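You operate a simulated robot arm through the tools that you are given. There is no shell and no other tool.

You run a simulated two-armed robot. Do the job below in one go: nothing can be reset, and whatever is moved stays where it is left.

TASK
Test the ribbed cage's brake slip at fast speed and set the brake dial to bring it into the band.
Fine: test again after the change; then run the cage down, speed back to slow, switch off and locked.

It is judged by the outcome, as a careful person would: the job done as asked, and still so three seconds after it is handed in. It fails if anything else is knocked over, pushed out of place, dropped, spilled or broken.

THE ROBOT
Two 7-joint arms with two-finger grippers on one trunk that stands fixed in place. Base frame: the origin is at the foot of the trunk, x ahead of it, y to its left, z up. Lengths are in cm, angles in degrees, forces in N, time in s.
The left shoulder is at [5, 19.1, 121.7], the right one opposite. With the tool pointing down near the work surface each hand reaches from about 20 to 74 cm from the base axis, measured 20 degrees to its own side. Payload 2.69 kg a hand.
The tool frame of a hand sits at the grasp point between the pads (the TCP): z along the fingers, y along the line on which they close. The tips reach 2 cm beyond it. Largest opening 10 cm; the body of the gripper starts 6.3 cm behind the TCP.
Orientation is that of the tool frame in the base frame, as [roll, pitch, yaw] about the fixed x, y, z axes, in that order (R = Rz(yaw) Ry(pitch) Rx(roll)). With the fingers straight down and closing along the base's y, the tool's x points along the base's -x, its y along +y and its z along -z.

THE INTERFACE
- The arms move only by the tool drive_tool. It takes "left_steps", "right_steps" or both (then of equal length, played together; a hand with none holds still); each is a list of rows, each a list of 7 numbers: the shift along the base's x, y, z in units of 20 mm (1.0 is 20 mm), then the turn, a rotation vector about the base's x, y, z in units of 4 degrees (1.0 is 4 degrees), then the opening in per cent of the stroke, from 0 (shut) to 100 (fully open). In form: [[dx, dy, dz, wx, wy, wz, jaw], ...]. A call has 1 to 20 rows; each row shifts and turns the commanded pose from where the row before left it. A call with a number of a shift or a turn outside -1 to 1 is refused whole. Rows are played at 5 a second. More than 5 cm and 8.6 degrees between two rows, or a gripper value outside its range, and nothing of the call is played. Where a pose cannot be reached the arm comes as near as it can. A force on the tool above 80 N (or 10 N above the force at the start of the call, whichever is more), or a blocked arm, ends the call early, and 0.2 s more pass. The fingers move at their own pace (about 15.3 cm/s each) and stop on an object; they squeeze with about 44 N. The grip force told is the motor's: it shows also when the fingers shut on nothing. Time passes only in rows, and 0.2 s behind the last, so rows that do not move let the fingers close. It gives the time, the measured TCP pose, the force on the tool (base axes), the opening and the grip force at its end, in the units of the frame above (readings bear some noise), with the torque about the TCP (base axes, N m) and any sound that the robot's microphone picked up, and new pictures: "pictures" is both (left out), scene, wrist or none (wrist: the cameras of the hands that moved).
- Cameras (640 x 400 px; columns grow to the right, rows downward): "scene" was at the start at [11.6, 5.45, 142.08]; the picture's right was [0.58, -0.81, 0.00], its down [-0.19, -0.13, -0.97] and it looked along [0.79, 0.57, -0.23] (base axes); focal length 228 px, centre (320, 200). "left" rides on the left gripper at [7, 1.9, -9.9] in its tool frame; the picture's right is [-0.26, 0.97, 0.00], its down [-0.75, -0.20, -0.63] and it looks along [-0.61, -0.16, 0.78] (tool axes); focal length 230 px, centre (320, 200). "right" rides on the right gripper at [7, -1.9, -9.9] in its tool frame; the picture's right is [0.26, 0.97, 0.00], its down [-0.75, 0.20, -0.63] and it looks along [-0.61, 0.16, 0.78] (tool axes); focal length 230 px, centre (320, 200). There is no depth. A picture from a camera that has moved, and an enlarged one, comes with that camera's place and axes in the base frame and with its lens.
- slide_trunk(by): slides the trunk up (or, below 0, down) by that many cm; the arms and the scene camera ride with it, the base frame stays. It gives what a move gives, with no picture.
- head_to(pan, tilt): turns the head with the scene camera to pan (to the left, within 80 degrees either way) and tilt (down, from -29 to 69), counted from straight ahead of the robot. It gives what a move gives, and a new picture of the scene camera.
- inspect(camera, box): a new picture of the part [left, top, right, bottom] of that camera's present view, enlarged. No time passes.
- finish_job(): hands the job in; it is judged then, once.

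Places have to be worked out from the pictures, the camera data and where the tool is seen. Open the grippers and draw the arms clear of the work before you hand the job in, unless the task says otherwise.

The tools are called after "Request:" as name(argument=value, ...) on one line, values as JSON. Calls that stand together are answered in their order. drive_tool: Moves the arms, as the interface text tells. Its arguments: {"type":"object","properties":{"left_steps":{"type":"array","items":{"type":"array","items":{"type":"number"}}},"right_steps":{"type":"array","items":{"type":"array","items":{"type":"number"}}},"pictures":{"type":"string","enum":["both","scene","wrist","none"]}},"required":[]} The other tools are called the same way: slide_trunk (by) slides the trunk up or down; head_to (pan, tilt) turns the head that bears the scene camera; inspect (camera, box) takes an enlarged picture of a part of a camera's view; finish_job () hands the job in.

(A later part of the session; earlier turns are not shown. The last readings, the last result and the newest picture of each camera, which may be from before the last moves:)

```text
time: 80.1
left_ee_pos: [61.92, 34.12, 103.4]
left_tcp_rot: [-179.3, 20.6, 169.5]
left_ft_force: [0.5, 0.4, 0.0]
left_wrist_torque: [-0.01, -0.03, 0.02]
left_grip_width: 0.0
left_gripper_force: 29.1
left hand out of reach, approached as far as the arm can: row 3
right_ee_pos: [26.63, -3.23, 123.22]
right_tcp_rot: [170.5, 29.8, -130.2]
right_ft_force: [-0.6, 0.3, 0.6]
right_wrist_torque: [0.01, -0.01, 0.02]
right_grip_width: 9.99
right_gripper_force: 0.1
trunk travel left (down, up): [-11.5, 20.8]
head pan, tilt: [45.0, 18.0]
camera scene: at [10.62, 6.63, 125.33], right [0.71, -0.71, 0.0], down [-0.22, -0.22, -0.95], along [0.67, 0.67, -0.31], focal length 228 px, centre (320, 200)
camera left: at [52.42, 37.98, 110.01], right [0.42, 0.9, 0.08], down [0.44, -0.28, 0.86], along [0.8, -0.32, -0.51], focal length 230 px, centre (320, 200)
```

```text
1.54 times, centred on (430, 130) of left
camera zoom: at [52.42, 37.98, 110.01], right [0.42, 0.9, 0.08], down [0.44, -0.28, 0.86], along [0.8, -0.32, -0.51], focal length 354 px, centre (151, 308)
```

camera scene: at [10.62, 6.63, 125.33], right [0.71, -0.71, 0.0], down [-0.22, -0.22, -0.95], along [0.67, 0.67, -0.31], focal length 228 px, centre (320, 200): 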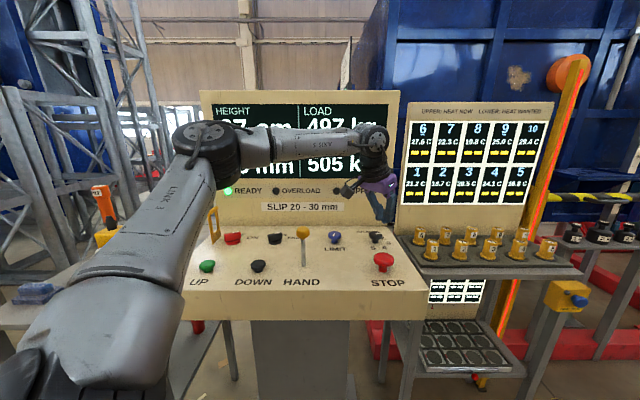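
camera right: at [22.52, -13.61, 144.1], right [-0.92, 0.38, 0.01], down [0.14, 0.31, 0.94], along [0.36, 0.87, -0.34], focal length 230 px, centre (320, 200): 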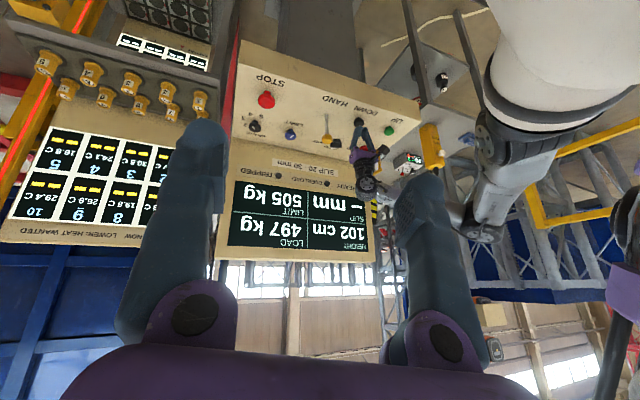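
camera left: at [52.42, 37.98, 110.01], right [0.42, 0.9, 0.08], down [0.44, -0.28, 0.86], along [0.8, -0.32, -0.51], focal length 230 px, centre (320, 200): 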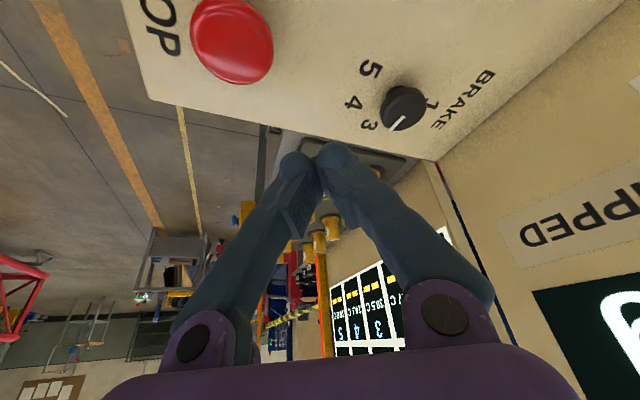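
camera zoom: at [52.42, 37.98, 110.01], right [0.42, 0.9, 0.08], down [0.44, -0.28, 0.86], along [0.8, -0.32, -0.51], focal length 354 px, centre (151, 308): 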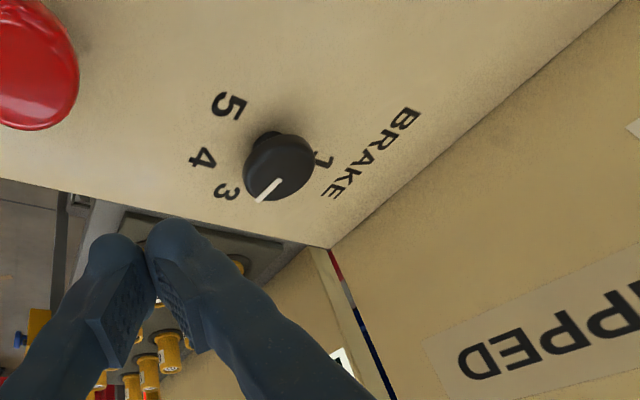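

The slide-off actually turned the dial the other way: the pointer now sits clearly at 3, with READY still green and nothing tripped. I'll test this setting: first bring the trunk back up 16 cm.

Request:
slide_trunk(by=16)

Request:
head_to(pan=45, tilt=25)

Request:
drive_tool(left_steps=[[-0.69, 0.4675, -0.3, 0.156, 0.843, 0, 0], [-0.69, 0.4675, -0.3, 0.156, 0.843, 0, 0], [-0.69, 0.4675, -0.3, 0.156, 0.843, 0, 0], [-0.69, 0.4675, -0.3, 0.156, 0.843, 0, 0], [-0.69, 0.4675, -0.3, 0.156, 0.843, 0, 0], [-0.69, 0.4675, -0.3, 0.156, 0.843, 0, 0], [-0.69, 0.4675, -0.3, 0, 0, 0.99, 0], [-0.69, 0.4675, -0.3, 0, 0, 0.99, 0], [-0.69, 0.4675, -0.3, 0, 0, 0.99, 0], [-0.69, 0.4675, -0.3, 0, 0, 0.99, 0], [-0.69, 0.4675, -0.3, 0, 0, 0.99, 0], [-0.69, 0.4675, -0.3, 0, 0, 0.99, 0], [-0.69, 0.4675, -0.3, 0, 0, 0.99, 0], [-0.69, 0.4675, -0.3, 0, 0, 0.99, 0], [-0.69, 0.4675, -0.3, 0, 0, 0.99, 0], [-0.69, 0.4675, -0.3, 0, 0, 0.99, 0], [-0.69, 0.4675, -0.3, 0, 0, 0.99, 0], [-0.69, 0.4675, -0.3, 0, 0, 0.99, 0], [-0.69, 0.4675, -0.3, 0, 0, 0.99, 0], [-0.69, 0.4675, -0.3, 0, 0, 0.99, 0]], pictures="both")

```text
time: 81.9
left_ee_pos: [61.9, 34.26, 119.34]
left_tcp_rot: [-179.4, 20.6, 169.4]
left_ft_force: [0.1, 0.1, -0.4]
left_wrist_torque: [-0.01, -0.01, -0.01]
left_grip_width: 0.01
left_gripper_force: 29.4
right_ee_pos: [26.75, -3.27, 139.25]
right_tcp_rot: [170.6, 29.8, -130.1]
right_ft_force: [-0.6, -0.4, 0.0]
right_wrist_torque: [0.0, 0.01, -0.02]
right_grip_width: 10.0
right_gripper_force: 0.1
trunk travel left (down, up): [-27.5, 4.8]
head pan, tilt: [45.0, 18.0]
```

```text
time: 82.6
left_ee_pos: [61.84, 34.24, 119.24]
left_tcp_rot: [-179.4, 20.6, 169.4]
left_ft_force: [0.4, 0.0, -0.9]
left_wrist_torque: [0.01, -0.01, 0.03]
left_grip_width: 0.0
left_gripper_force: 29.7
right_ee_pos: [26.79, -3.28, 139.33]
right_tcp_rot: [170.6, 29.8, -130.0]
right_ft_force: [0.1, -0.1, 0.4]
right_wrist_torque: [0.02, 0.02, -0.04]
right_grip_width: 9.99
right_gripper_force: 0.0
trunk travel left (down, up): [-27.5, 4.8]
head pan, tilt: [45.0, 25.0]
camera scene: at [10.52, 6.54, 140.2], right [0.71, -0.71, 0.0], down [-0.3, -0.3, -0.91], along [0.64, 0.64, -0.42], focal length 228 px, centre (320, 200)
```

scene: 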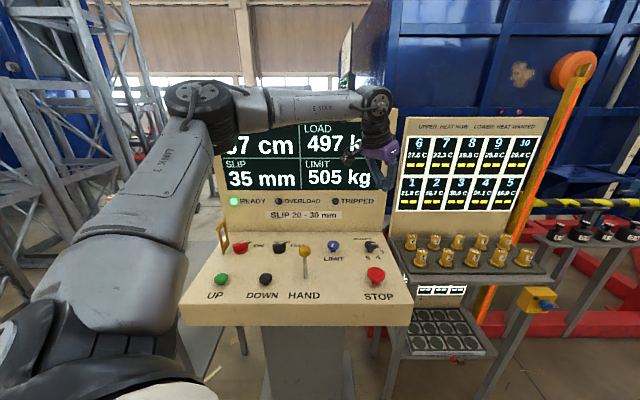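

```text
time: 86.8
left_ee_pos: [34.11, 52.91, 107.38]
left_tcp_rot: [-179.3, 0.1, -135.1]
left_ft_force: [-0.1, -0.4, 0.1]
left_wrist_torque: [0.02, 0.0, 0.03]
left_grip_width: 0.01
left_gripper_force: 29.5
right_ee_pos: [26.67, -3.25, 139.24]
right_tcp_rot: [170.6, 29.9, -130.1]
right_ft_force: [-1.0, -0.1, -1.0]
right_wrist_torque: [0.02, 0.0, -0.02]
right_grip_width: 9.99
right_gripper_force: 0.1
trunk travel left (down, up): [-27.5, 4.8]
head pan, tilt: [45.0, 25.0]
camera scene: at [10.49, 6.54, 140.2], right [0.71, -0.71, 0.0], down [-0.3, -0.3, -0.91], along [0.64, 0.64, -0.42], focal length 228 px, centre (320, 200)
camera left: at [27.88, 49.43, 117.13], right [-0.5, 0.87, -0.01], down [0.67, 0.39, 0.63], along [0.55, 0.31, -0.77], focal length 230 px, centre (320, 200)
```

scene: 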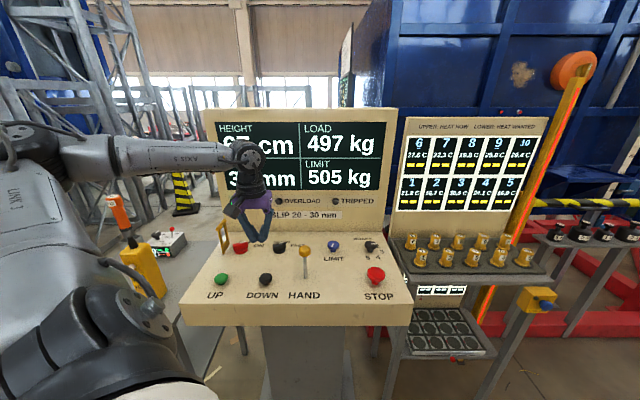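
left: 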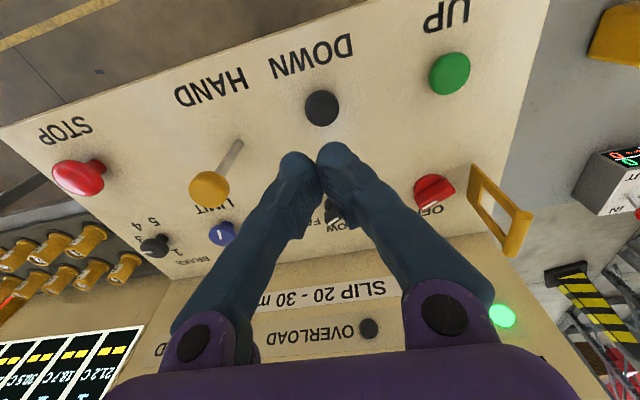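

In position over DOWN. I'll verify the dial reading from here before testing.

Request:
inspect(camera="scene", box=[310, 220, 410, 300])

Request:
inspect(camera="left", box=[100, 180, 280, 280])

Request:
inspect(camera="scene", box=[200, 190, 320, 290])

```text
5.00 times, centred on (360, 260) of scene
camera zoom: at [10.49, 6.54, 140.2], right [0.71, -0.71, 0.0], down [-0.3, -0.3, -0.91], along [0.64, 0.64, -0.42], focal length 1138 px, centre (120, -100)
```

zoom: 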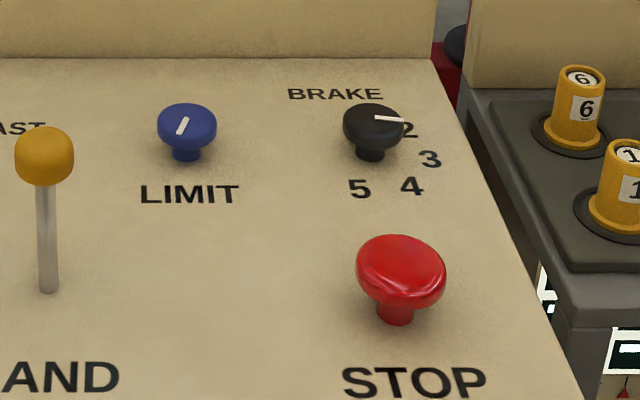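

```text
3.56 times, centred on (190, 230) of left
camera zoom: at [27.88, 49.43, 117.13], right [-0.5, 0.87, -0.01], down [0.67, 0.39, 0.63], along [0.55, 0.31, -0.77], focal length 818 px, centre (782, 93)
```

zoom: 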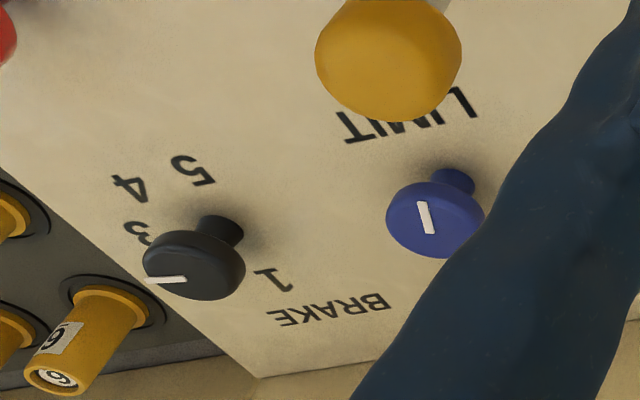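

```text
4.00 times, centred on (260, 240) of scene
camera zoom: at [10.49, 6.54, 140.2], right [0.71, -0.71, 0.0], down [-0.3, -0.3, -0.91], along [0.64, 0.64, -0.42], focal length 910 px, centre (560, 40)
```

zoom: 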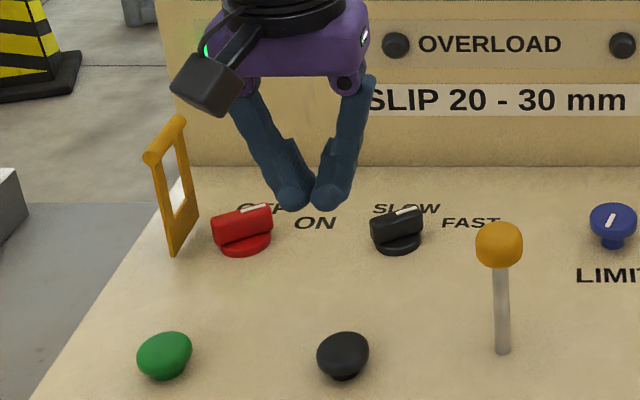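

The pointer is at 3, key ON, speed FAST. I'll descend and run the DOWN test again: about 1.2 s, then release.

Request:
drive_tool(left_steps=[[0.02, 0, -0.96, 0, 0, 0, 0], [0.02, 0, -0.96, 0, 0, 0, 0], [0.02, 0, -0.96, 0, 0, 0, 0], [0, 0, -0.96, 0, 0, 0, 0], [0, 0, -0.96, 0, 0, 0, 0], [0, 0, -0.96, 0, 0, 0, 0], [0, 0, -0.75, 0, 0, 0, 0], [0, 0, -0.7, 0, 0, 0, 0], [0, 0, 0, 0, 0, 0, 0], [0, 0, 0, 0, 0, 0, 0], [0, 0, 0, 0, 0, 0, 0], [0, 0, 0, 0, 0, 0, 0], [0, 0, 0, 0, 0, 0, 0], [0, 0, 0.75, 0, 0, 0, 0], [0, 0, 0.7, 0, 0, 0, 0], [0, 0, 0, 0, 0, 0, 0], [0, 0, 0, 0, 0, 0, 0], [0, 0, 0, 0, 0, 0, 0]], pictures="scene")

Request:
inspect(camera="scene", box=[200, 100, 400, 290])

```text
time: 90.6
left_ee_pos: [34.32, 53.0, 95.78]
left_tcp_rot: [-179.2, 0.1, -135.2]
left_ft_force: [0.4, -0.2, 0.0]
left_wrist_torque: [0.01, -0.01, -0.01]
left_grip_width: 0.0
left_gripper_force: 29.1
right_ee_pos: [26.78, -3.19, 139.32]
right_tcp_rot: [170.6, 29.8, -130.1]
right_ft_force: [-0.3, -0.3, -0.1]
right_wrist_torque: [0.03, 0.0, 0.03]
right_grip_width: 10.02
right_gripper_force: 0.1
trunk travel left (down, up): [-27.5, 4.8]
head pan, tilt: [45.0, 25.0]
heard: click
camera scene: at [10.53, 6.55, 140.19], right [0.71, -0.71, 0.0], down [-0.3, -0.3, -0.91], along [0.64, 0.64, -0.42], focal length 228 px, centre (320, 200)
```

scene: 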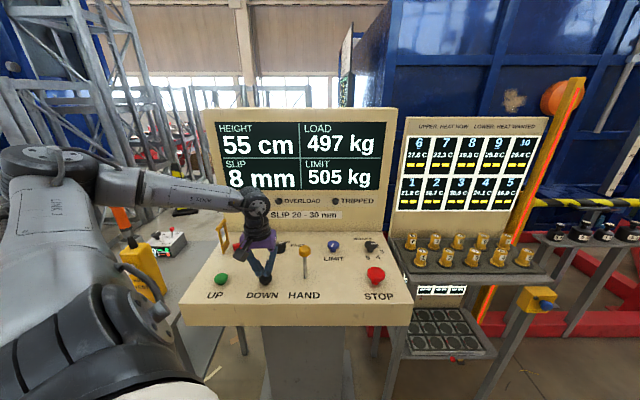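

```text
2.11 times, centred on (300, 195) of scene
camera zoom: at [10.53, 6.55, 140.19], right [0.71, -0.71, 0.0], down [-0.3, -0.3, -0.91], along [0.64, 0.64, -0.42], focal length 479 px, centre (362, 210)
```

zoom: 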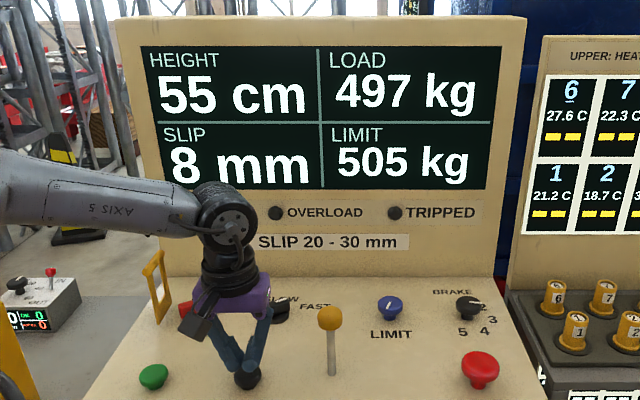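

At this setting the slip is 8 mm, below the band, so the dial is continuous and a lower number is tighter. The pointer moved about 43° for 27 mm, so the band lies roughly 28–30° clockwise from here (≈ 3.7). I'll go back to the dial with the trunk-down approach that worked.

Request:
drive_tool(left_steps=[[0, 0, 1, 0, 0, 0, 0], [0, 0, 1, 0, 0, 0, 0], [0, 0, 1, 0, 0, 0, 0], [0, 0, 1, 0, 0, 0, 0], [0, 0, 1, 0, 0, 0, 0], [1, -0.467, 0.28, 0.243, -0.243, -0.16, 0], [1, -0.467, 0.28, 0.243, -0.243, -0.16, 0], [1, -0.467, 0.28, 0.243, -0.243, -0.16, 0], [1, -0.467, 0.28, 0.243, -0.243, -0.16, 0], [1, -0.467, 0.28, 0.243, -0.243, -0.16, 0], [1, -0.467, 0.28, 0.243, -0.243, -0.16, 0], [1, -0.467, 0.28, 0.243, -0.243, -0.16, 0], [1, -0.467, 0.28, 0.243, -0.243, -0.16, 0], [1, -0.467, 0.28, 0.243, -0.243, -0.16, 0], [1, -0.467, 0.28, 0.243, -0.243, -0.16, 20], [1, -0.467, 0.28, 0.243, -0.243, -0.16, 40], [1, -0.467, 0.28, 0.243, -0.243, -0.16, 65], [1, -0.467, 0.28, 0.243, -0.243, -0.16, 65], [1, -0.467, 0.28, 0.243, -0.243, -0.16, 65], [1, -0.467, 0.28, 0.243, -0.243, -0.16, 65]], pictures="none")

Request:
slide_trunk(by=-16)

Request:
head_to(pan=45, tilt=18)

```text
time: 94.8
left_ee_pos: [64.42, 39.08, 114.1]
left_tcp_rot: [178.7, 20.5, -145.1]
left_ft_force: [0.3, 0.6, -0.1]
left_wrist_torque: [0.01, 0.01, 0.0]
left_grip_width: 6.46
left_gripper_force: 0.0
right_ee_pos: [26.81, -3.17, 139.27]
right_tcp_rot: [170.5, 29.8, -130.2]
right_ft_force: [0.0, 1.0, -0.3]
right_wrist_torque: [0.03, 0.01, 0.02]
right_grip_width: 10.01
right_gripper_force: 0.1
trunk travel left (down, up): [-27.5, 4.8]
head pan, tilt: [45.0, 25.0]
```

```text
time: 96.6
left_ee_pos: [64.52, 39.01, 98.22]
left_tcp_rot: [178.7, 20.5, -145.2]
left_ft_force: [0.1, -0.9, 0.8]
left_wrist_torque: [-0.02, 0.03, 0.02]
left_grip_width: 6.47
left_gripper_force: 0.0
right_ee_pos: [26.72, -3.12, 123.33]
right_tcp_rot: [170.6, 30.0, -130.1]
right_ft_force: [0.8, -0.7, 0.6]
right_wrist_torque: [-0.02, -0.01, -0.03]
right_grip_width: 10.01
right_gripper_force: 0.0
trunk travel left (down, up): [-11.5, 20.8]
head pan, tilt: [45.0, 25.0]
```

```text
time: 97.3
left_ee_pos: [64.4, 39.13, 98.18]
left_tcp_rot: [178.8, 20.5, -145.2]
left_ft_force: [0.3, 0.0, 0.6]
left_wrist_torque: [0.0, -0.04, 0.01]
left_grip_width: 6.51
left_gripper_force: 0.0
right_ee_pos: [26.72, -3.2, 123.37]
right_tcp_rot: [170.6, 29.8, -130.0]
right_ft_force: [0.1, -0.6, 0.7]
right_wrist_torque: [-0.03, -0.04, 0.02]
right_grip_width: 10.01
right_gripper_force: 0.0
trunk travel left (down, up): [-11.5, 20.8]
head pan, tilt: [45.0, 18.0]
camera scene: at [10.61, 6.63, 125.33], right [0.71, -0.71, 0.0], down [-0.22, -0.22, -0.95], along [0.67, 0.67, -0.31], focal length 228 px, centre (320, 200)
```

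scene: 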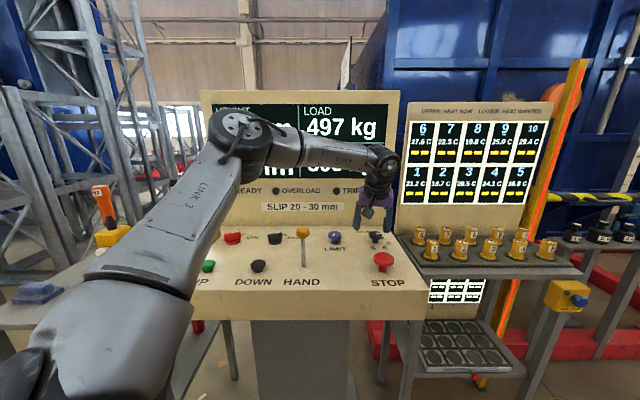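

Clear. I'll move out over the knob (68.55, 39.78) and descend to z≈93.

Request:
drive_tool(left_steps=[[0.69, 0.11, 0, 0, 0, 0, 65], [0.69, 0.11, 0, 0, 0, 0, 65], [0.69, 0.11, 0, 0, 0, 0, 65], [0, 0, -0.65, 0, 0, 0, 65], [0, 0, -0.65, 0, 0, 0, 65], [0, 0, -0.65, 0, 0, 0, 65], [0, 0, -0.64, 0, 0, 0, 65], [0, 0, 0, 0, 0, 0, 65]], pictures="both")

Request:
inspect(camera="left", box=[200, 60, 460, 260])

Request:
inspect(camera="scene", box=[320, 180, 420, 280])

```text
time: 99.1
left_ee_pos: [68.25, 39.64, 93.0]
left_tcp_rot: [178.9, 20.6, -145.3]
left_ft_force: [0.2, -0.4, 0.1]
left_wrist_torque: [-0.03, 0.0, -0.01]
left_grip_width: 6.5
left_gripper_force: 0.1
left hand out of reach, approached as far as the arm can: row 7
right_ee_pos: [26.7, -3.19, 123.4]
right_tcp_rot: [170.6, 29.9, -130.0]
right_ft_force: [0.2, 0.3, 0.2]
right_wrist_torque: [0.01, 0.0, -0.05]
right_grip_width: 10.01
right_gripper_force: 0.1
trunk travel left (down, up): [-11.5, 20.8]
head pan, tilt: [45.0, 18.0]
camera scene: at [10.6, 6.62, 125.33], right [0.71, -0.71, 0.0], down [-0.22, -0.22, -0.95], along [0.67, 0.67, -0.31], focal length 228 px, centre (320, 200)
camera left: at [59.07, 35.45, 99.85], right [-0.36, 0.93, 0.11], down [0.52, 0.1, 0.85], along [0.78, 0.36, -0.52], focal length 230 px, centre (320, 200)
```

scene: 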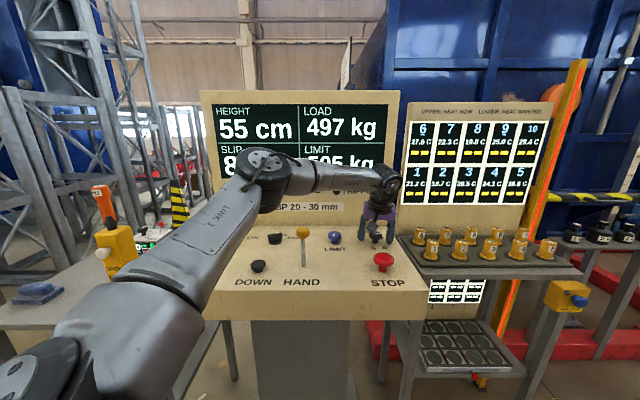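
left: 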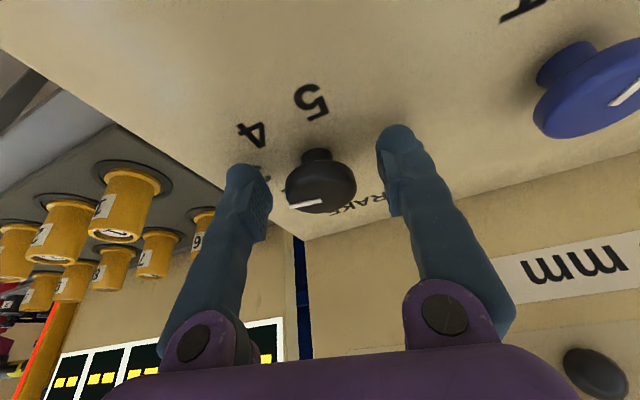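

```text
2.00 times, centred on (330, 160) of left
camera zoom: at [59.07, 35.45, 99.85], right [-0.36, 0.93, 0.11], down [0.52, 0.1, 0.85], along [0.78, 0.36, -0.52], focal length 460 px, centre (300, 280)
```

zoom: 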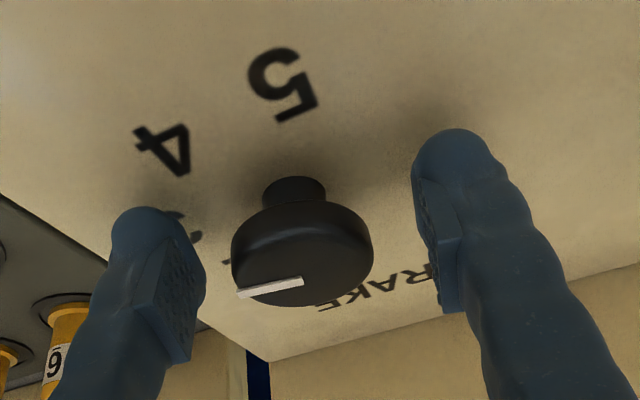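

```text
4.00 times, centred on (370, 230) of scene
camera zoom: at [10.6, 6.62, 125.33], right [0.71, -0.71, 0.0], down [-0.22, -0.22, -0.95], along [0.67, 0.67, -0.31], focal length 910 px, centre (120, 80)
```

zoom: 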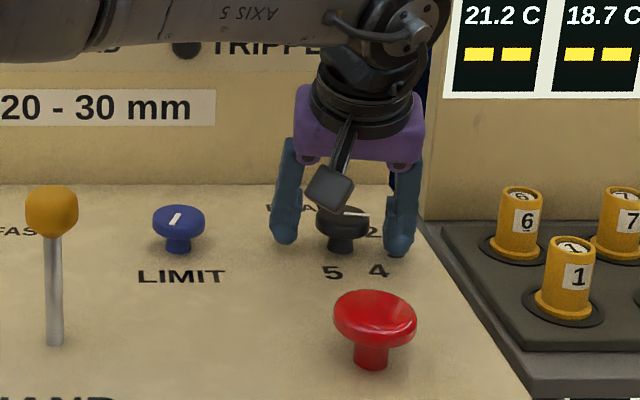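

Slightly short of reach at this yaw. The window seems centred near −166°, so I'll turn 8° clockwise with jaws open around the knob, then re-check the position.

Request:
drive_tool(left_steps=[[0, 0, 0, 0, 0, -0.7, 65], [0, 0, 0, 0, 0, -0.7, 65], [0, 0, 0, 0, 0, -0.7, 65], [0, 0, 0, 0, 0, 0, 65]], pictures="wrist")

```text
time: 100.1
left_ee_pos: [68.33, 39.72, 93.0]
left_tcp_rot: [178.8, 20.7, -153.7]
left_ft_force: [0.2, 0.0, 0.0]
left_wrist_torque: [0.0, -0.01, 0.0]
left_grip_width: 6.49
left_gripper_force: 0.1
right_ee_pos: [26.76, -3.22, 123.24]
right_tcp_rot: [170.6, 29.9, -130.1]
right_ft_force: [-0.1, 0.3, 1.1]
right_wrist_torque: [0.0, 0.0, 0.02]
right_grip_width: 10.01
right_gripper_force: 0.1
trunk travel left (down, up): [-11.5, 20.8]
head pan, tilt: [45.0, 18.0]
camera left: at [58.55, 36.85, 99.86], right [-0.22, 0.97, 0.11], down [0.53, 0.02, 0.85], along [0.82, 0.24, -0.52], focal length 230 px, centre (320, 200)
```

left: 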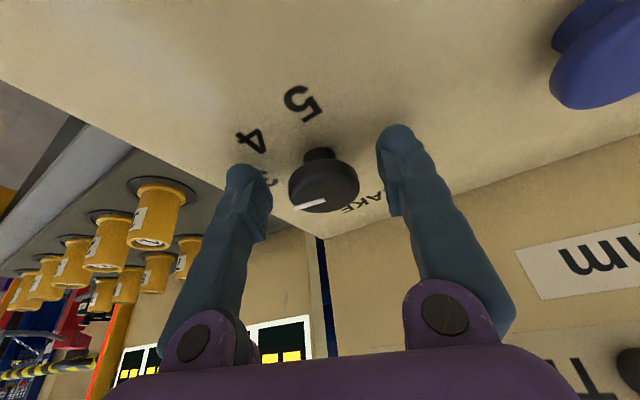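

In reach again. I'll nudge 2 mm out and close on the knob.

Request:
drive_tool(left_steps=[[0.1, 0, 0, 0, 0, 0, 65], [0, 0, 0, 0, 0, 0, 48], [0, 0, 0, 0, 0, 0, 35], [0, 0, 0, 0, 0, 0, 0], [0, 0, 0, 0, 0, 0, 0]], pictures="wrist")

Request:
inspect(camera="left", box=[200, 60, 460, 260])

Request:
inspect(camera="scene", box=[320, 180, 420, 280])

```text
time: 101.3
left_ee_pos: [68.41, 39.85, 93.05]
left_tcp_rot: [178.8, 20.6, -153.6]
left_ft_force: [-2.6, 4.0, 1.4]
left_wrist_torque: [0.08, 0.18, 0.04]
left_grip_width: 4.02
left_gripper_force: 44.8
right_ee_pos: [26.74, -3.2, 123.33]
right_tcp_rot: [170.6, 29.9, -130.1]
right_ft_force: [0.4, -0.2, -1.0]
right_wrist_torque: [0.0, -0.01, 0.01]
right_grip_width: 10.01
right_gripper_force: 0.1
trunk travel left (down, up): [-11.5, 20.8]
head pan, tilt: [45.0, 18.0]
camera left: at [58.74, 36.92, 99.88], right [-0.22, 0.97, 0.11], down [0.53, 0.02, 0.85], along [0.82, 0.24, -0.52], focal length 230 px, centre (320, 200)
```

left: 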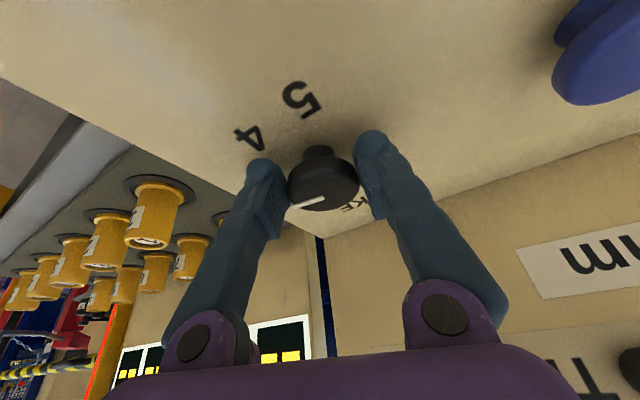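

```text
2.00 times, centred on (330, 160) of left
camera zoom: at [58.74, 36.92, 99.88], right [-0.22, 0.97, 0.11], down [0.53, 0.02, 0.85], along [0.82, 0.24, -0.52], focal length 460 px, centre (300, 280)
```

zoom: 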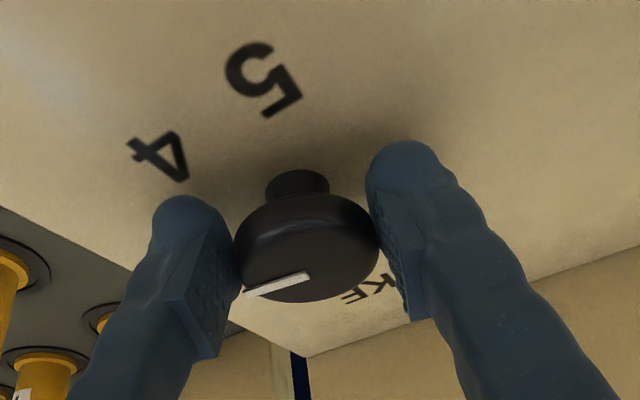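

```text
4.00 times, centred on (370, 230) of scene
camera zoom: at [10.58, 6.66, 125.33], right [0.71, -0.71, 0.0], down [-0.22, -0.22, -0.95], along [0.67, 0.67, -0.31], focal length 910 px, centre (120, 80)
```

zoom: 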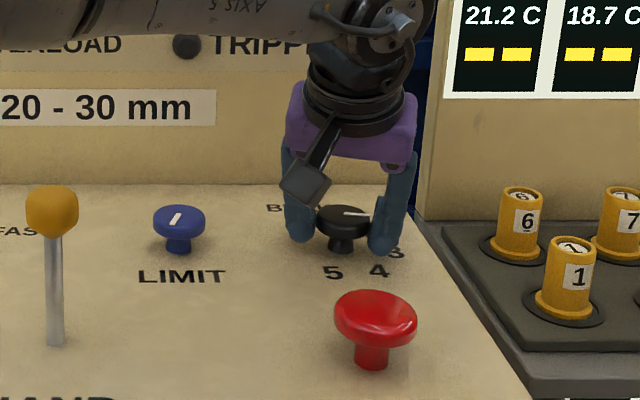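

Gripped at 4.02 cm with the pointer unmoved. I'll turn 16° clockwise first and check the pose.

Request:
drive_tool(left_steps=[[0, 0, 0, 0, 0, -1, 0], [0, 0, 0, 0, 0, -1, 0], [0, 0, 0, 0, 0, -1, 0], [0, 0, 0, 0, 0, -1, 0]], pictures="wrist")

Request:
inspect(camera="scene", box=[320, 180, 420, 280])

```text
time: 102.3
left_ee_pos: [68.38, 40.17, 92.95]
left_tcp_rot: [178.8, 20.6, -169.5]
left_ft_force: [-10.1, 16.8, 2.3]
left_wrist_torque: [0.19, 0.35, 0.2]
left_grip_width: 4.03
left_gripper_force: 44.8
right_ee_pos: [26.62, -3.0, 123.41]
right_tcp_rot: [170.8, 29.8, -130.1]
right_ft_force: [0.3, -0.5, -0.1]
right_wrist_torque: [0.01, -0.01, 0.06]
right_grip_width: 10.0
right_gripper_force: 0.0
trunk travel left (down, up): [-11.5, 20.8]
head pan, tilt: [45.0, 18.0]
camera left: at [58.2, 39.95, 99.88], right [0.05, 0.99, 0.11], down [0.51, -0.12, 0.85], along [0.86, 0.01, -0.52], focal length 230 px, centre (320, 200)
```

left: 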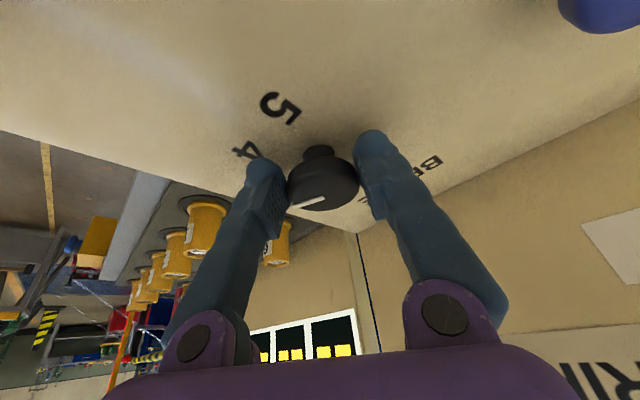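

```text
4.00 times, centred on (370, 230) of scene
camera zoom: at [10.49, 6.78, 125.34], right [0.71, -0.71, 0.0], down [-0.22, -0.22, -0.95], along [0.67, 0.67, -0.31], focal length 910 px, centre (120, 80)
```

zoom: 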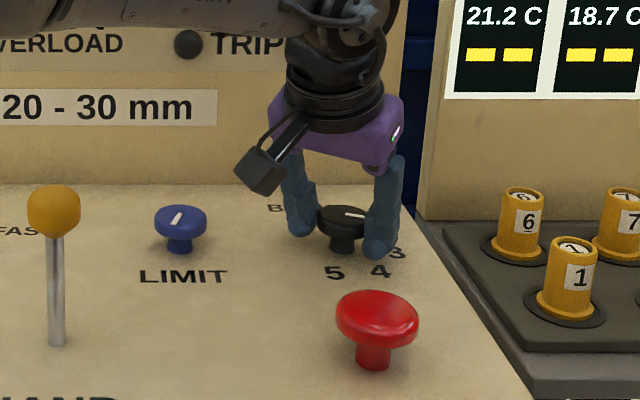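

The knob turns with the gripper. Another 12° clockwise for a total of 28°.

Request:
drive_tool(left_steps=[[0, 0.05, 0, 0, 0, -1, 0], [0, 0.05, 0, 0, 0, -1, 0], [0, 0.05, 0, 0, 0, -1, 0], [0, 0, 0, 0, 0, 0, 0]], pictures="wrist")

Request:
inspect(camera="scene", box=[320, 180, 420, 280])

```text
time: 103.3
left_ee_pos: [68.28, 40.37, 93.1]
left_tcp_rot: [178.8, 20.6, 178.5]
left_ft_force: [-13.0, 20.8, 2.2]
left_wrist_torque: [0.39, 0.38, 0.23]
left_grip_width: 4.03
left_gripper_force: 44.6
right_ee_pos: [26.51, -2.91, 123.43]
right_tcp_rot: [170.7, 29.8, -130.0]
right_ft_force: [-0.4, -0.3, -0.3]
right_wrist_torque: [0.01, 0.0, -0.02]
right_grip_width: 9.99
right_gripper_force: 0.0
trunk travel left (down, up): [-11.5, 20.8]
head pan, tilt: [45.0, 18.0]
camera left: at [58.36, 42.29, 99.88], right [0.26, 0.96, 0.11], down [0.48, -0.23, 0.85], along [0.84, -0.17, -0.52], focal length 230 px, centre (320, 200)
```

left: 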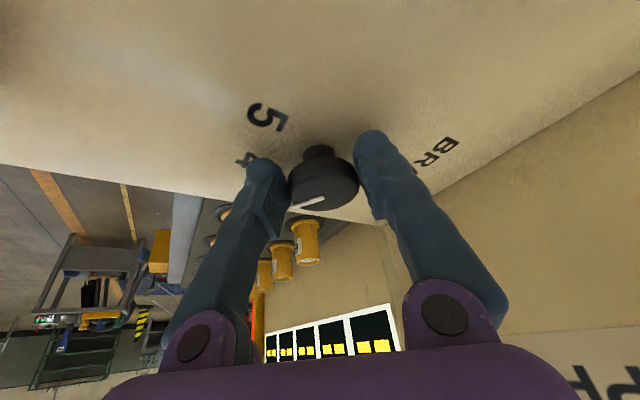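

```text
4.00 times, centred on (370, 230) of scene
camera zoom: at [10.44, 6.81, 125.34], right [0.71, -0.71, 0.0], down [-0.22, -0.22, -0.95], along [0.67, 0.67, -0.31], focal length 910 px, centre (120, 80)
```

zoom: 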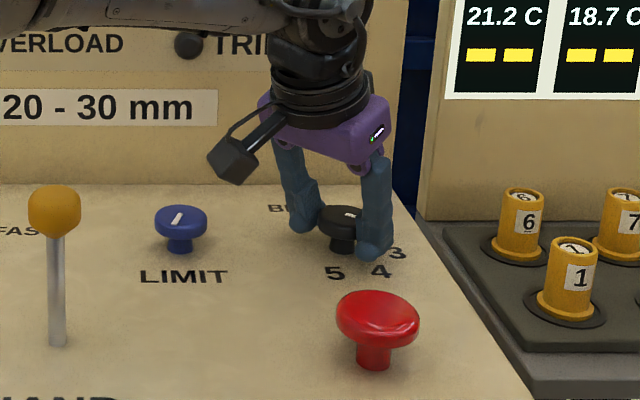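

The pointer has moved 28° toward 4. I'll relieve the side load, open, lift off and check the dial.

Request:
drive_tool(left_steps=[[-0.12, 0.17, 0, 0, 0, 0, 0], [0, 0, 0, 0, 0, 0, 0], [0, 0, 0, 0, 0, 0, 45], [0, 0, 0, 0, 0, 0, 60], [0, 0, 0, 0, 0, 0, 65], [0, 0, 0.7, 0, 0, 0, 65], [0, 0, 1, 0, 0, 0, 65], [0, 0, 1, 0, 0, 0, 65], [-0.3, 0, 1, 0, 0, 0.5, 65], [-0.3, 0, 1, 0, 0, 0.5, 65], [-0.3, 0, 0.5, 0, 0, 0.5, 65]], pictures="both")

Request:
inspect(camera="scene", box=[320, 180, 420, 280])

Request:
inspect(camera="left", box=[200, 0, 460, 200])

```text
time: 105.7
left_ee_pos: [66.4, 40.37, 103.52]
left_tcp_rot: [178.8, 20.5, -175.6]
left_ft_force: [1.0, -0.7, 0.3]
left_wrist_torque: [0.01, 0.0, -0.02]
left_grip_width: 6.5
left_gripper_force: 0.0
right_ee_pos: [26.61, -3.31, 123.33]
right_tcp_rot: [170.6, 29.9, -130.1]
right_ft_force: [0.5, 0.2, -0.1]
right_wrist_torque: [0.0, 0.02, 0.01]
right_grip_width: 10.01
right_gripper_force: 0.1
trunk travel left (down, up): [-11.5, 20.8]
head pan, tilt: [45.0, 18.0]
camera scene: at [10.59, 6.62, 125.33], right [0.71, -0.71, 0.0], down [-0.22, -0.22, -0.95], along [0.67, 0.67, -0.31], focal length 228 px, centre (320, 200)
camera left: at [56.31, 41.32, 110.3], right [0.16, 0.98, 0.11], down [0.5, -0.18, 0.85], along [0.85, -0.08, -0.52], focal length 230 px, centre (320, 200)
```

scene: 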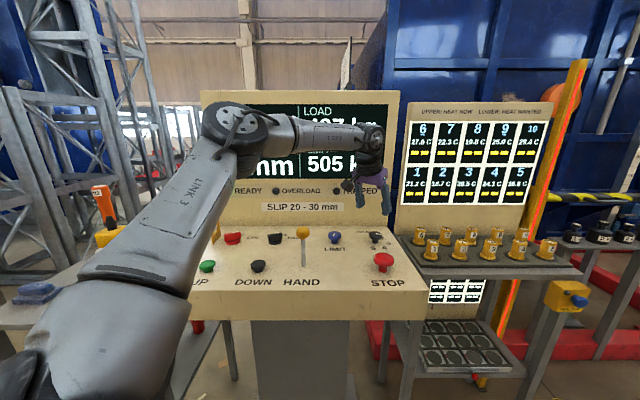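
left: 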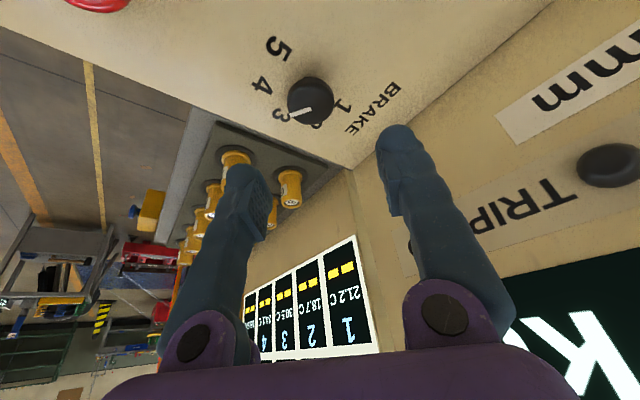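

```text
4.00 times, centred on (370, 230) of scene
camera zoom: at [10.59, 6.62, 125.33], right [0.71, -0.71, 0.0], down [-0.22, -0.22, -0.95], along [0.67, 0.67, -0.31], focal length 910 px, centre (120, 80)
```

zoom: 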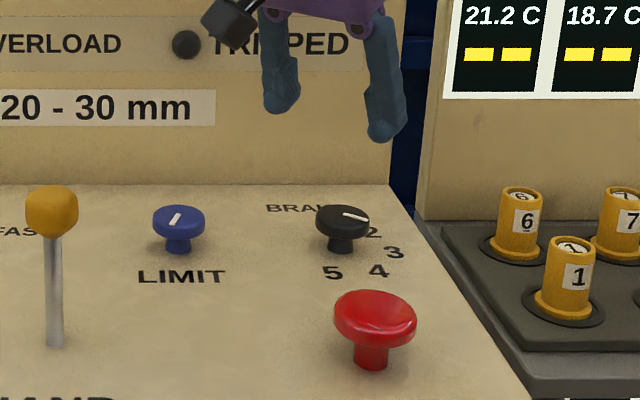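

```text
2.00 times, centred on (330, 100) of left
camera zoom: at [56.31, 41.32, 110.3], right [0.16, 0.98, 0.11], down [0.5, -0.18, 0.85], along [0.85, -0.08, -0.52], focal length 460 px, centre (300, 400)
```

zoom: 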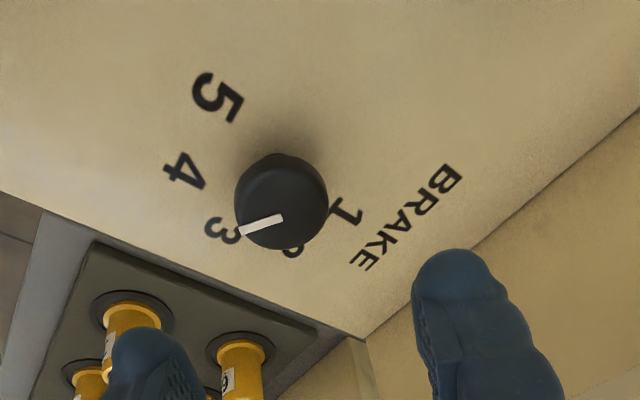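

The dial now points midway between 3 and 4 (about 3.5–3.7). I'll bring the trunk back up and return to DOWN to test again.

Request:
slide_trunk(by=16)

Request:
drive_tool(left_steps=[[-0.947, 0.366, -0.368, -0.066, 0.852, 0, 40], [-0.947, 0.366, -0.368, -0.066, 0.852, 0, 20], [-0.947, 0.366, -0.368, -0.066, 0.852, 0, 0], [-0.947, 0.366, -0.368, -0.066, 0.852, 0, 0], [-0.947, 0.366, -0.368, -0.066, 0.852, 0, 0], [-0.947, 0.366, -0.368, -0.066, 0.852, 0, 0], [-0.947, 0.366, -0.368, 0, 0, 0.923, 0], [-0.947, 0.366, -0.368, 0, 0, 0.923, 0], [-0.947, 0.366, -0.368, 0, 0, 0.923, 0], [-0.947, 0.366, -0.368, 0, 0, 0.923, 0], [-0.947, 0.366, -0.368, 0, 0, 0.923, 0], [-0.947, 0.366, -0.368, 0, 0, 0.923, 0], [-0.947, 0.366, -0.368, 0, 0, 0.923, 0], [-0.947, 0.366, -0.368, 0, 0, 0.923, 0], [-0.947, 0.366, -0.368, 0, 0, 0.923, 0], [-0.947, 0.366, -0.368, 0, 0, 0.923, 0], [-0.947, 0.366, -0.368, 0, 0, 0.923, 0], [0, 0, 0, 0, 0, 0, 0]], pictures="wrist")

Request:
head_to(pan=45, tilt=25)

Request:
inspect(camera="scene", box=[310, 220, 410, 300])

```text
time: 107.5
left_ee_pos: [66.49, 40.41, 119.48]
left_tcp_rot: [178.8, 20.4, -175.5]
left_ft_force: [-0.3, 0.3, 0.6]
left_wrist_torque: [-0.03, 0.0, 0.01]
left_grip_width: 6.53
left_gripper_force: 0.1
right_ee_pos: [26.8, -3.18, 139.33]
right_tcp_rot: [170.6, 29.7, -130.1]
right_ft_force: [0.1, -0.7, 0.2]
right_wrist_torque: [0.04, -0.03, 0.02]
right_grip_width: 10.0
right_gripper_force: 0.0
trunk travel left (down, up): [-27.5, 4.8]
head pan, tilt: [45.0, 18.0]
```

```text
time: 111.3
left_ee_pos: [34.34, 52.81, 106.83]
left_tcp_rot: [178.8, 0.0, -135.0]
left_ft_force: [-0.3, -0.4, 0.7]
left_wrist_torque: [0.01, 0.01, -0.02]
left_grip_width: 0.0
left_gripper_force: 29.9
right_ee_pos: [26.76, -3.3, 139.16]
right_tcp_rot: [170.6, 29.9, -130.1]
right_ft_force: [-0.4, 0.8, 0.1]
right_wrist_torque: [0.0, 0.01, -0.03]
right_grip_width: 10.01
right_gripper_force: 0.0
trunk travel left (down, up): [-27.5, 4.8]
head pan, tilt: [45.0, 18.0]
camera left: at [28.21, 49.09, 116.72], right [-0.5, 0.87, 0.02], down [0.68, 0.38, 0.63], along [0.53, 0.33, -0.78], focal length 230 px, centre (320, 200)
```

left: 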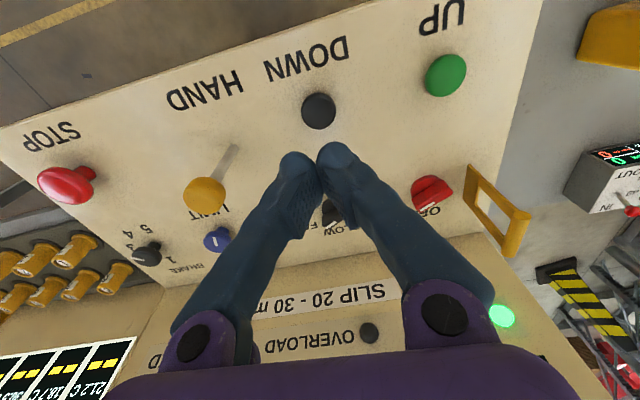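

```text
time: 112.0
left_ee_pos: [34.31, 52.91, 106.81]
left_tcp_rot: [178.8, 0.0, -134.9]
left_ft_force: [0.1, 0.0, 0.3]
left_wrist_torque: [0.01, 0.02, -0.02]
left_grip_width: 0.04
left_gripper_force: 29.5
right_ee_pos: [26.74, -3.25, 139.35]
right_tcp_rot: [170.5, 29.9, -130.1]
right_ft_force: [-0.1, -0.9, -0.2]
right_wrist_torque: [0.01, -0.02, 0.0]
right_grip_width: 9.99
right_gripper_force: 0.0
trunk travel left (down, up): [-27.5, 4.8]
head pan, tilt: [45.0, 25.0]
camera scene: at [10.51, 6.53, 140.2], right [0.71, -0.71, 0.0], down [-0.3, -0.3, -0.91], along [0.64, 0.64, -0.42], focal length 228 px, centre (320, 200)
```

scene: 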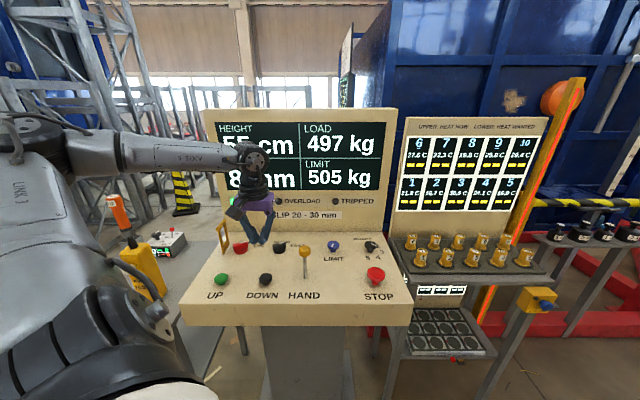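

```text
5.00 times, centred on (360, 260) of scene
camera zoom: at [10.51, 6.53, 140.2], right [0.71, -0.71, 0.0], down [-0.3, -0.3, -0.91], along [0.64, 0.64, -0.42], focal length 1138 px, centre (120, -100)
```

zoom: 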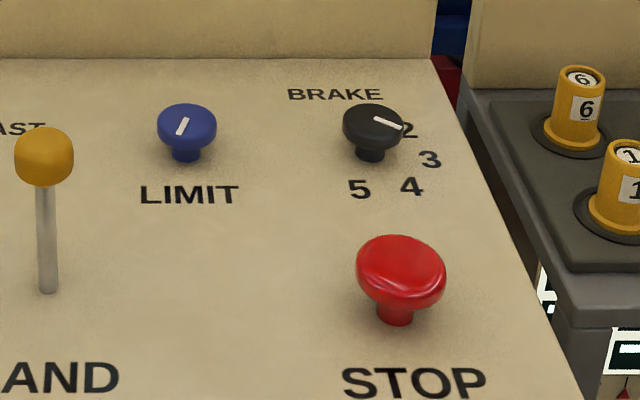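

The pointer reads about −37°, a bit over half way from the 8 mm setting to the 35 mm one. Running the FAST DOWN test again.

Request:
drive_tool(left_steps=[[0, 0, -0.92, 0, 0, 0, 0], [0, 0, -0.92, 0, 0, 0, 0], [0, 0, -0.92, 0, 0, 0, 0], [0, 0, -0.92, 0, 0, 0, 0], [0, 0, -0.92, 0, 0, 0, 0], [0, 0, -0.92, 0, 0, 0, 0], [0, 0, -0.75, 0, 0, 0, 0], [0, 0, -0.65, 0, 0, 0, 0], [0, 0, 0, 0, 0, 0, 0], [0, 0, 0, 0, 0, 0, 0], [0, 0, 0, 0, 0, 0, 0], [0, 0, 0, 0, 0, 0, 0], [0, 0, 0, 0, 0, 0, 0], [0, 0, 0.75, 0, 0, 0, 0], [0, 0, 0.65, 0, 0, 0, 0], [0, 0, 0, 0, 0, 0, 0], [0, 0, 0, 0, 0, 0, 0], [0, 0, 0, 0, 0, 0, 0]], pictures="scene")

Request:
inspect(camera="scene", box=[200, 100, 400, 290])

```text
time: 115.8
left_ee_pos: [34.28, 52.96, 95.82]
left_tcp_rot: [178.7, -0.1, -135.0]
left_ft_force: [0.0, -0.5, 0.2]
left_wrist_torque: [-0.03, 0.02, 0.02]
left_grip_width: 0.0
left_gripper_force: 29.9
right_ee_pos: [26.68, -3.33, 139.39]
right_tcp_rot: [170.6, 29.8, -130.1]
right_ft_force: [-0.4, 0.1, 0.1]
right_wrist_torque: [0.01, 0.0, 0.02]
right_grip_width: 9.98
right_gripper_force: 0.0
trunk travel left (down, up): [-27.5, 4.8]
head pan, tilt: [45.0, 25.0]
heard: click
camera scene: at [10.52, 6.54, 140.2], right [0.71, -0.71, 0.0], down [-0.3, -0.3, -0.91], along [0.64, 0.64, -0.42], focal length 228 px, centre (320, 200)
```

scene: 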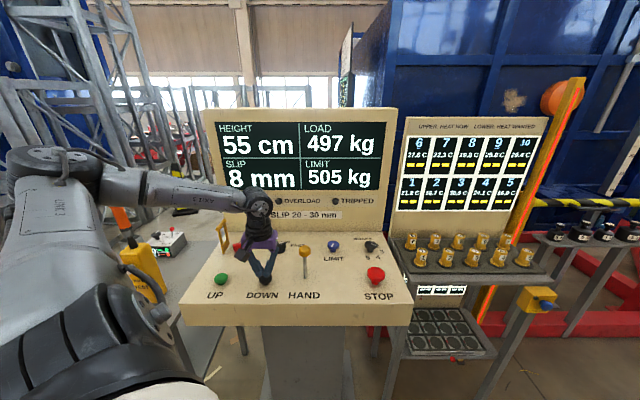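

```text
2.11 times, centred on (300, 195) of scene
camera zoom: at [10.52, 6.54, 140.2], right [0.71, -0.71, 0.0], down [-0.3, -0.3, -0.91], along [0.64, 0.64, -0.42], focal length 479 px, centre (362, 210)
```

zoom: 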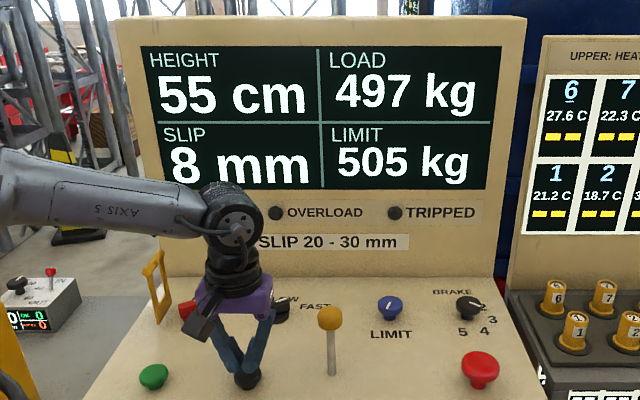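

A click was heard, but HEIGHT stayed at 55 and SLIP at 8, so the run didn't register. I'll check the lamps and look at the button alignment.

Request:
inspect(camera="left", box=[160, 40, 600, 400])

Request:
inspect(camera="right", box=[200, 60, 420, 270])

Request:
inspect(camera="scene", box=[200, 190, 320, 300])

```text
1.11 times, centred on (380, 220) of left
camera zoom: at [28.25, 49.12, 105.71], right [-0.5, 0.87, 0.02], down [0.68, 0.38, 0.63], along [0.53, 0.33, -0.78], focal length 256 px, centre (253, 178)
```

zoom: 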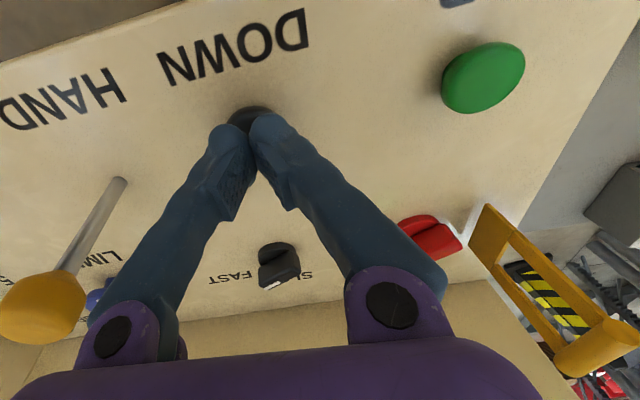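

```text
1.90 times, centred on (310, 165) of right
camera zoom: at [22.54, -13.58, 144.1], right [-0.92, 0.38, 0.01], down [0.14, 0.31, 0.94], along [0.36, 0.87, -0.34], focal length 438 px, centre (339, 267)
```

zoom: 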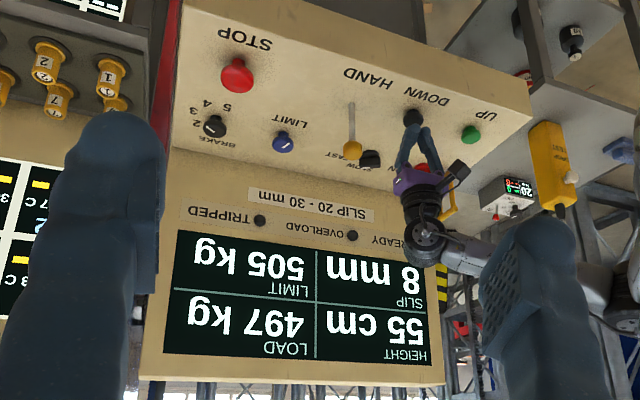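

```text
3.64 times, centred on (260, 245) of scene
camera zoom: at [10.52, 6.54, 140.2], right [0.71, -0.71, 0.0], down [-0.3, -0.3, -0.91], along [0.64, 0.64, -0.42], focal length 828 px, centre (538, 36)
```

zoom: 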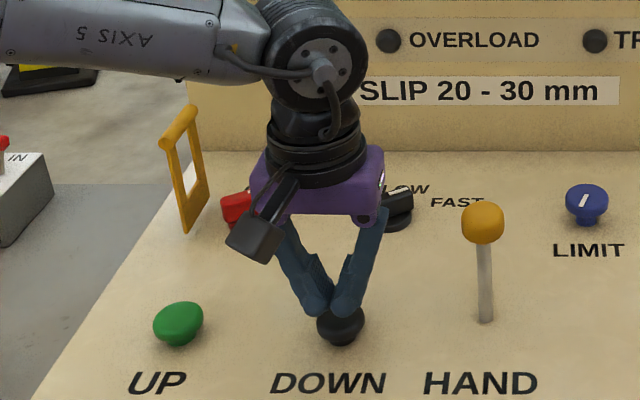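

Everything looks normal (no TRIPPED/OVERLOAD lamps). I'll press again slightly deeper, staying on the button, and look at the display while it is held.

Request:
drive_tool(left_steps=[[0, 0, -0.75, 0, 0, 0, 0], [0, 0, -0.72, 0, 0, 0, 0], [0, 0, 0, 0, 0, 0, 0]], pictures="scene")

```text
time: 116.6
left_ee_pos: [34.25, 52.91, 93.0]
left_tcp_rot: [178.7, 0.2, -135.0]
left_ft_force: [-0.2, 1.3, 7.1]
left_wrist_torque: [0.04, -0.07, 0.02]
left_grip_width: 0.02
left_gripper_force: 29.6
right_ee_pos: [26.7, -3.23, 139.36]
right_tcp_rot: [170.7, 29.9, -130.1]
right_ft_force: [-0.1, -0.5, -0.2]
right_wrist_torque: [0.0, 0.02, 0.0]
right_grip_width: 10.0
right_gripper_force: 0.1
trunk travel left (down, up): [-27.5, 4.8]
head pan, tilt: [45.0, 25.0]
heard: click
camera scene: at [10.48, 6.48, 140.22], right [0.71, -0.71, 0.0], down [-0.3, -0.3, -0.91], along [0.64, 0.64, -0.42], focal length 228 px, centre (320, 200)
```

scene: 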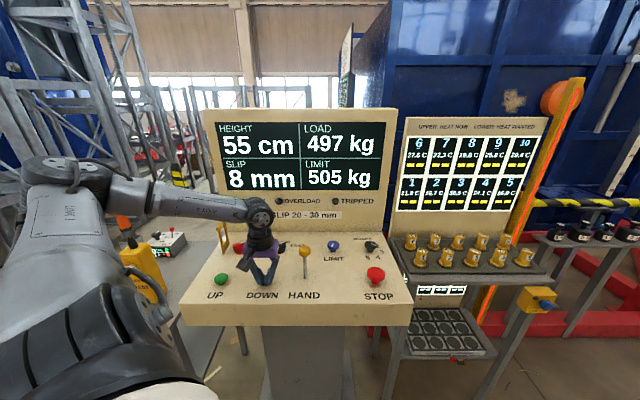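

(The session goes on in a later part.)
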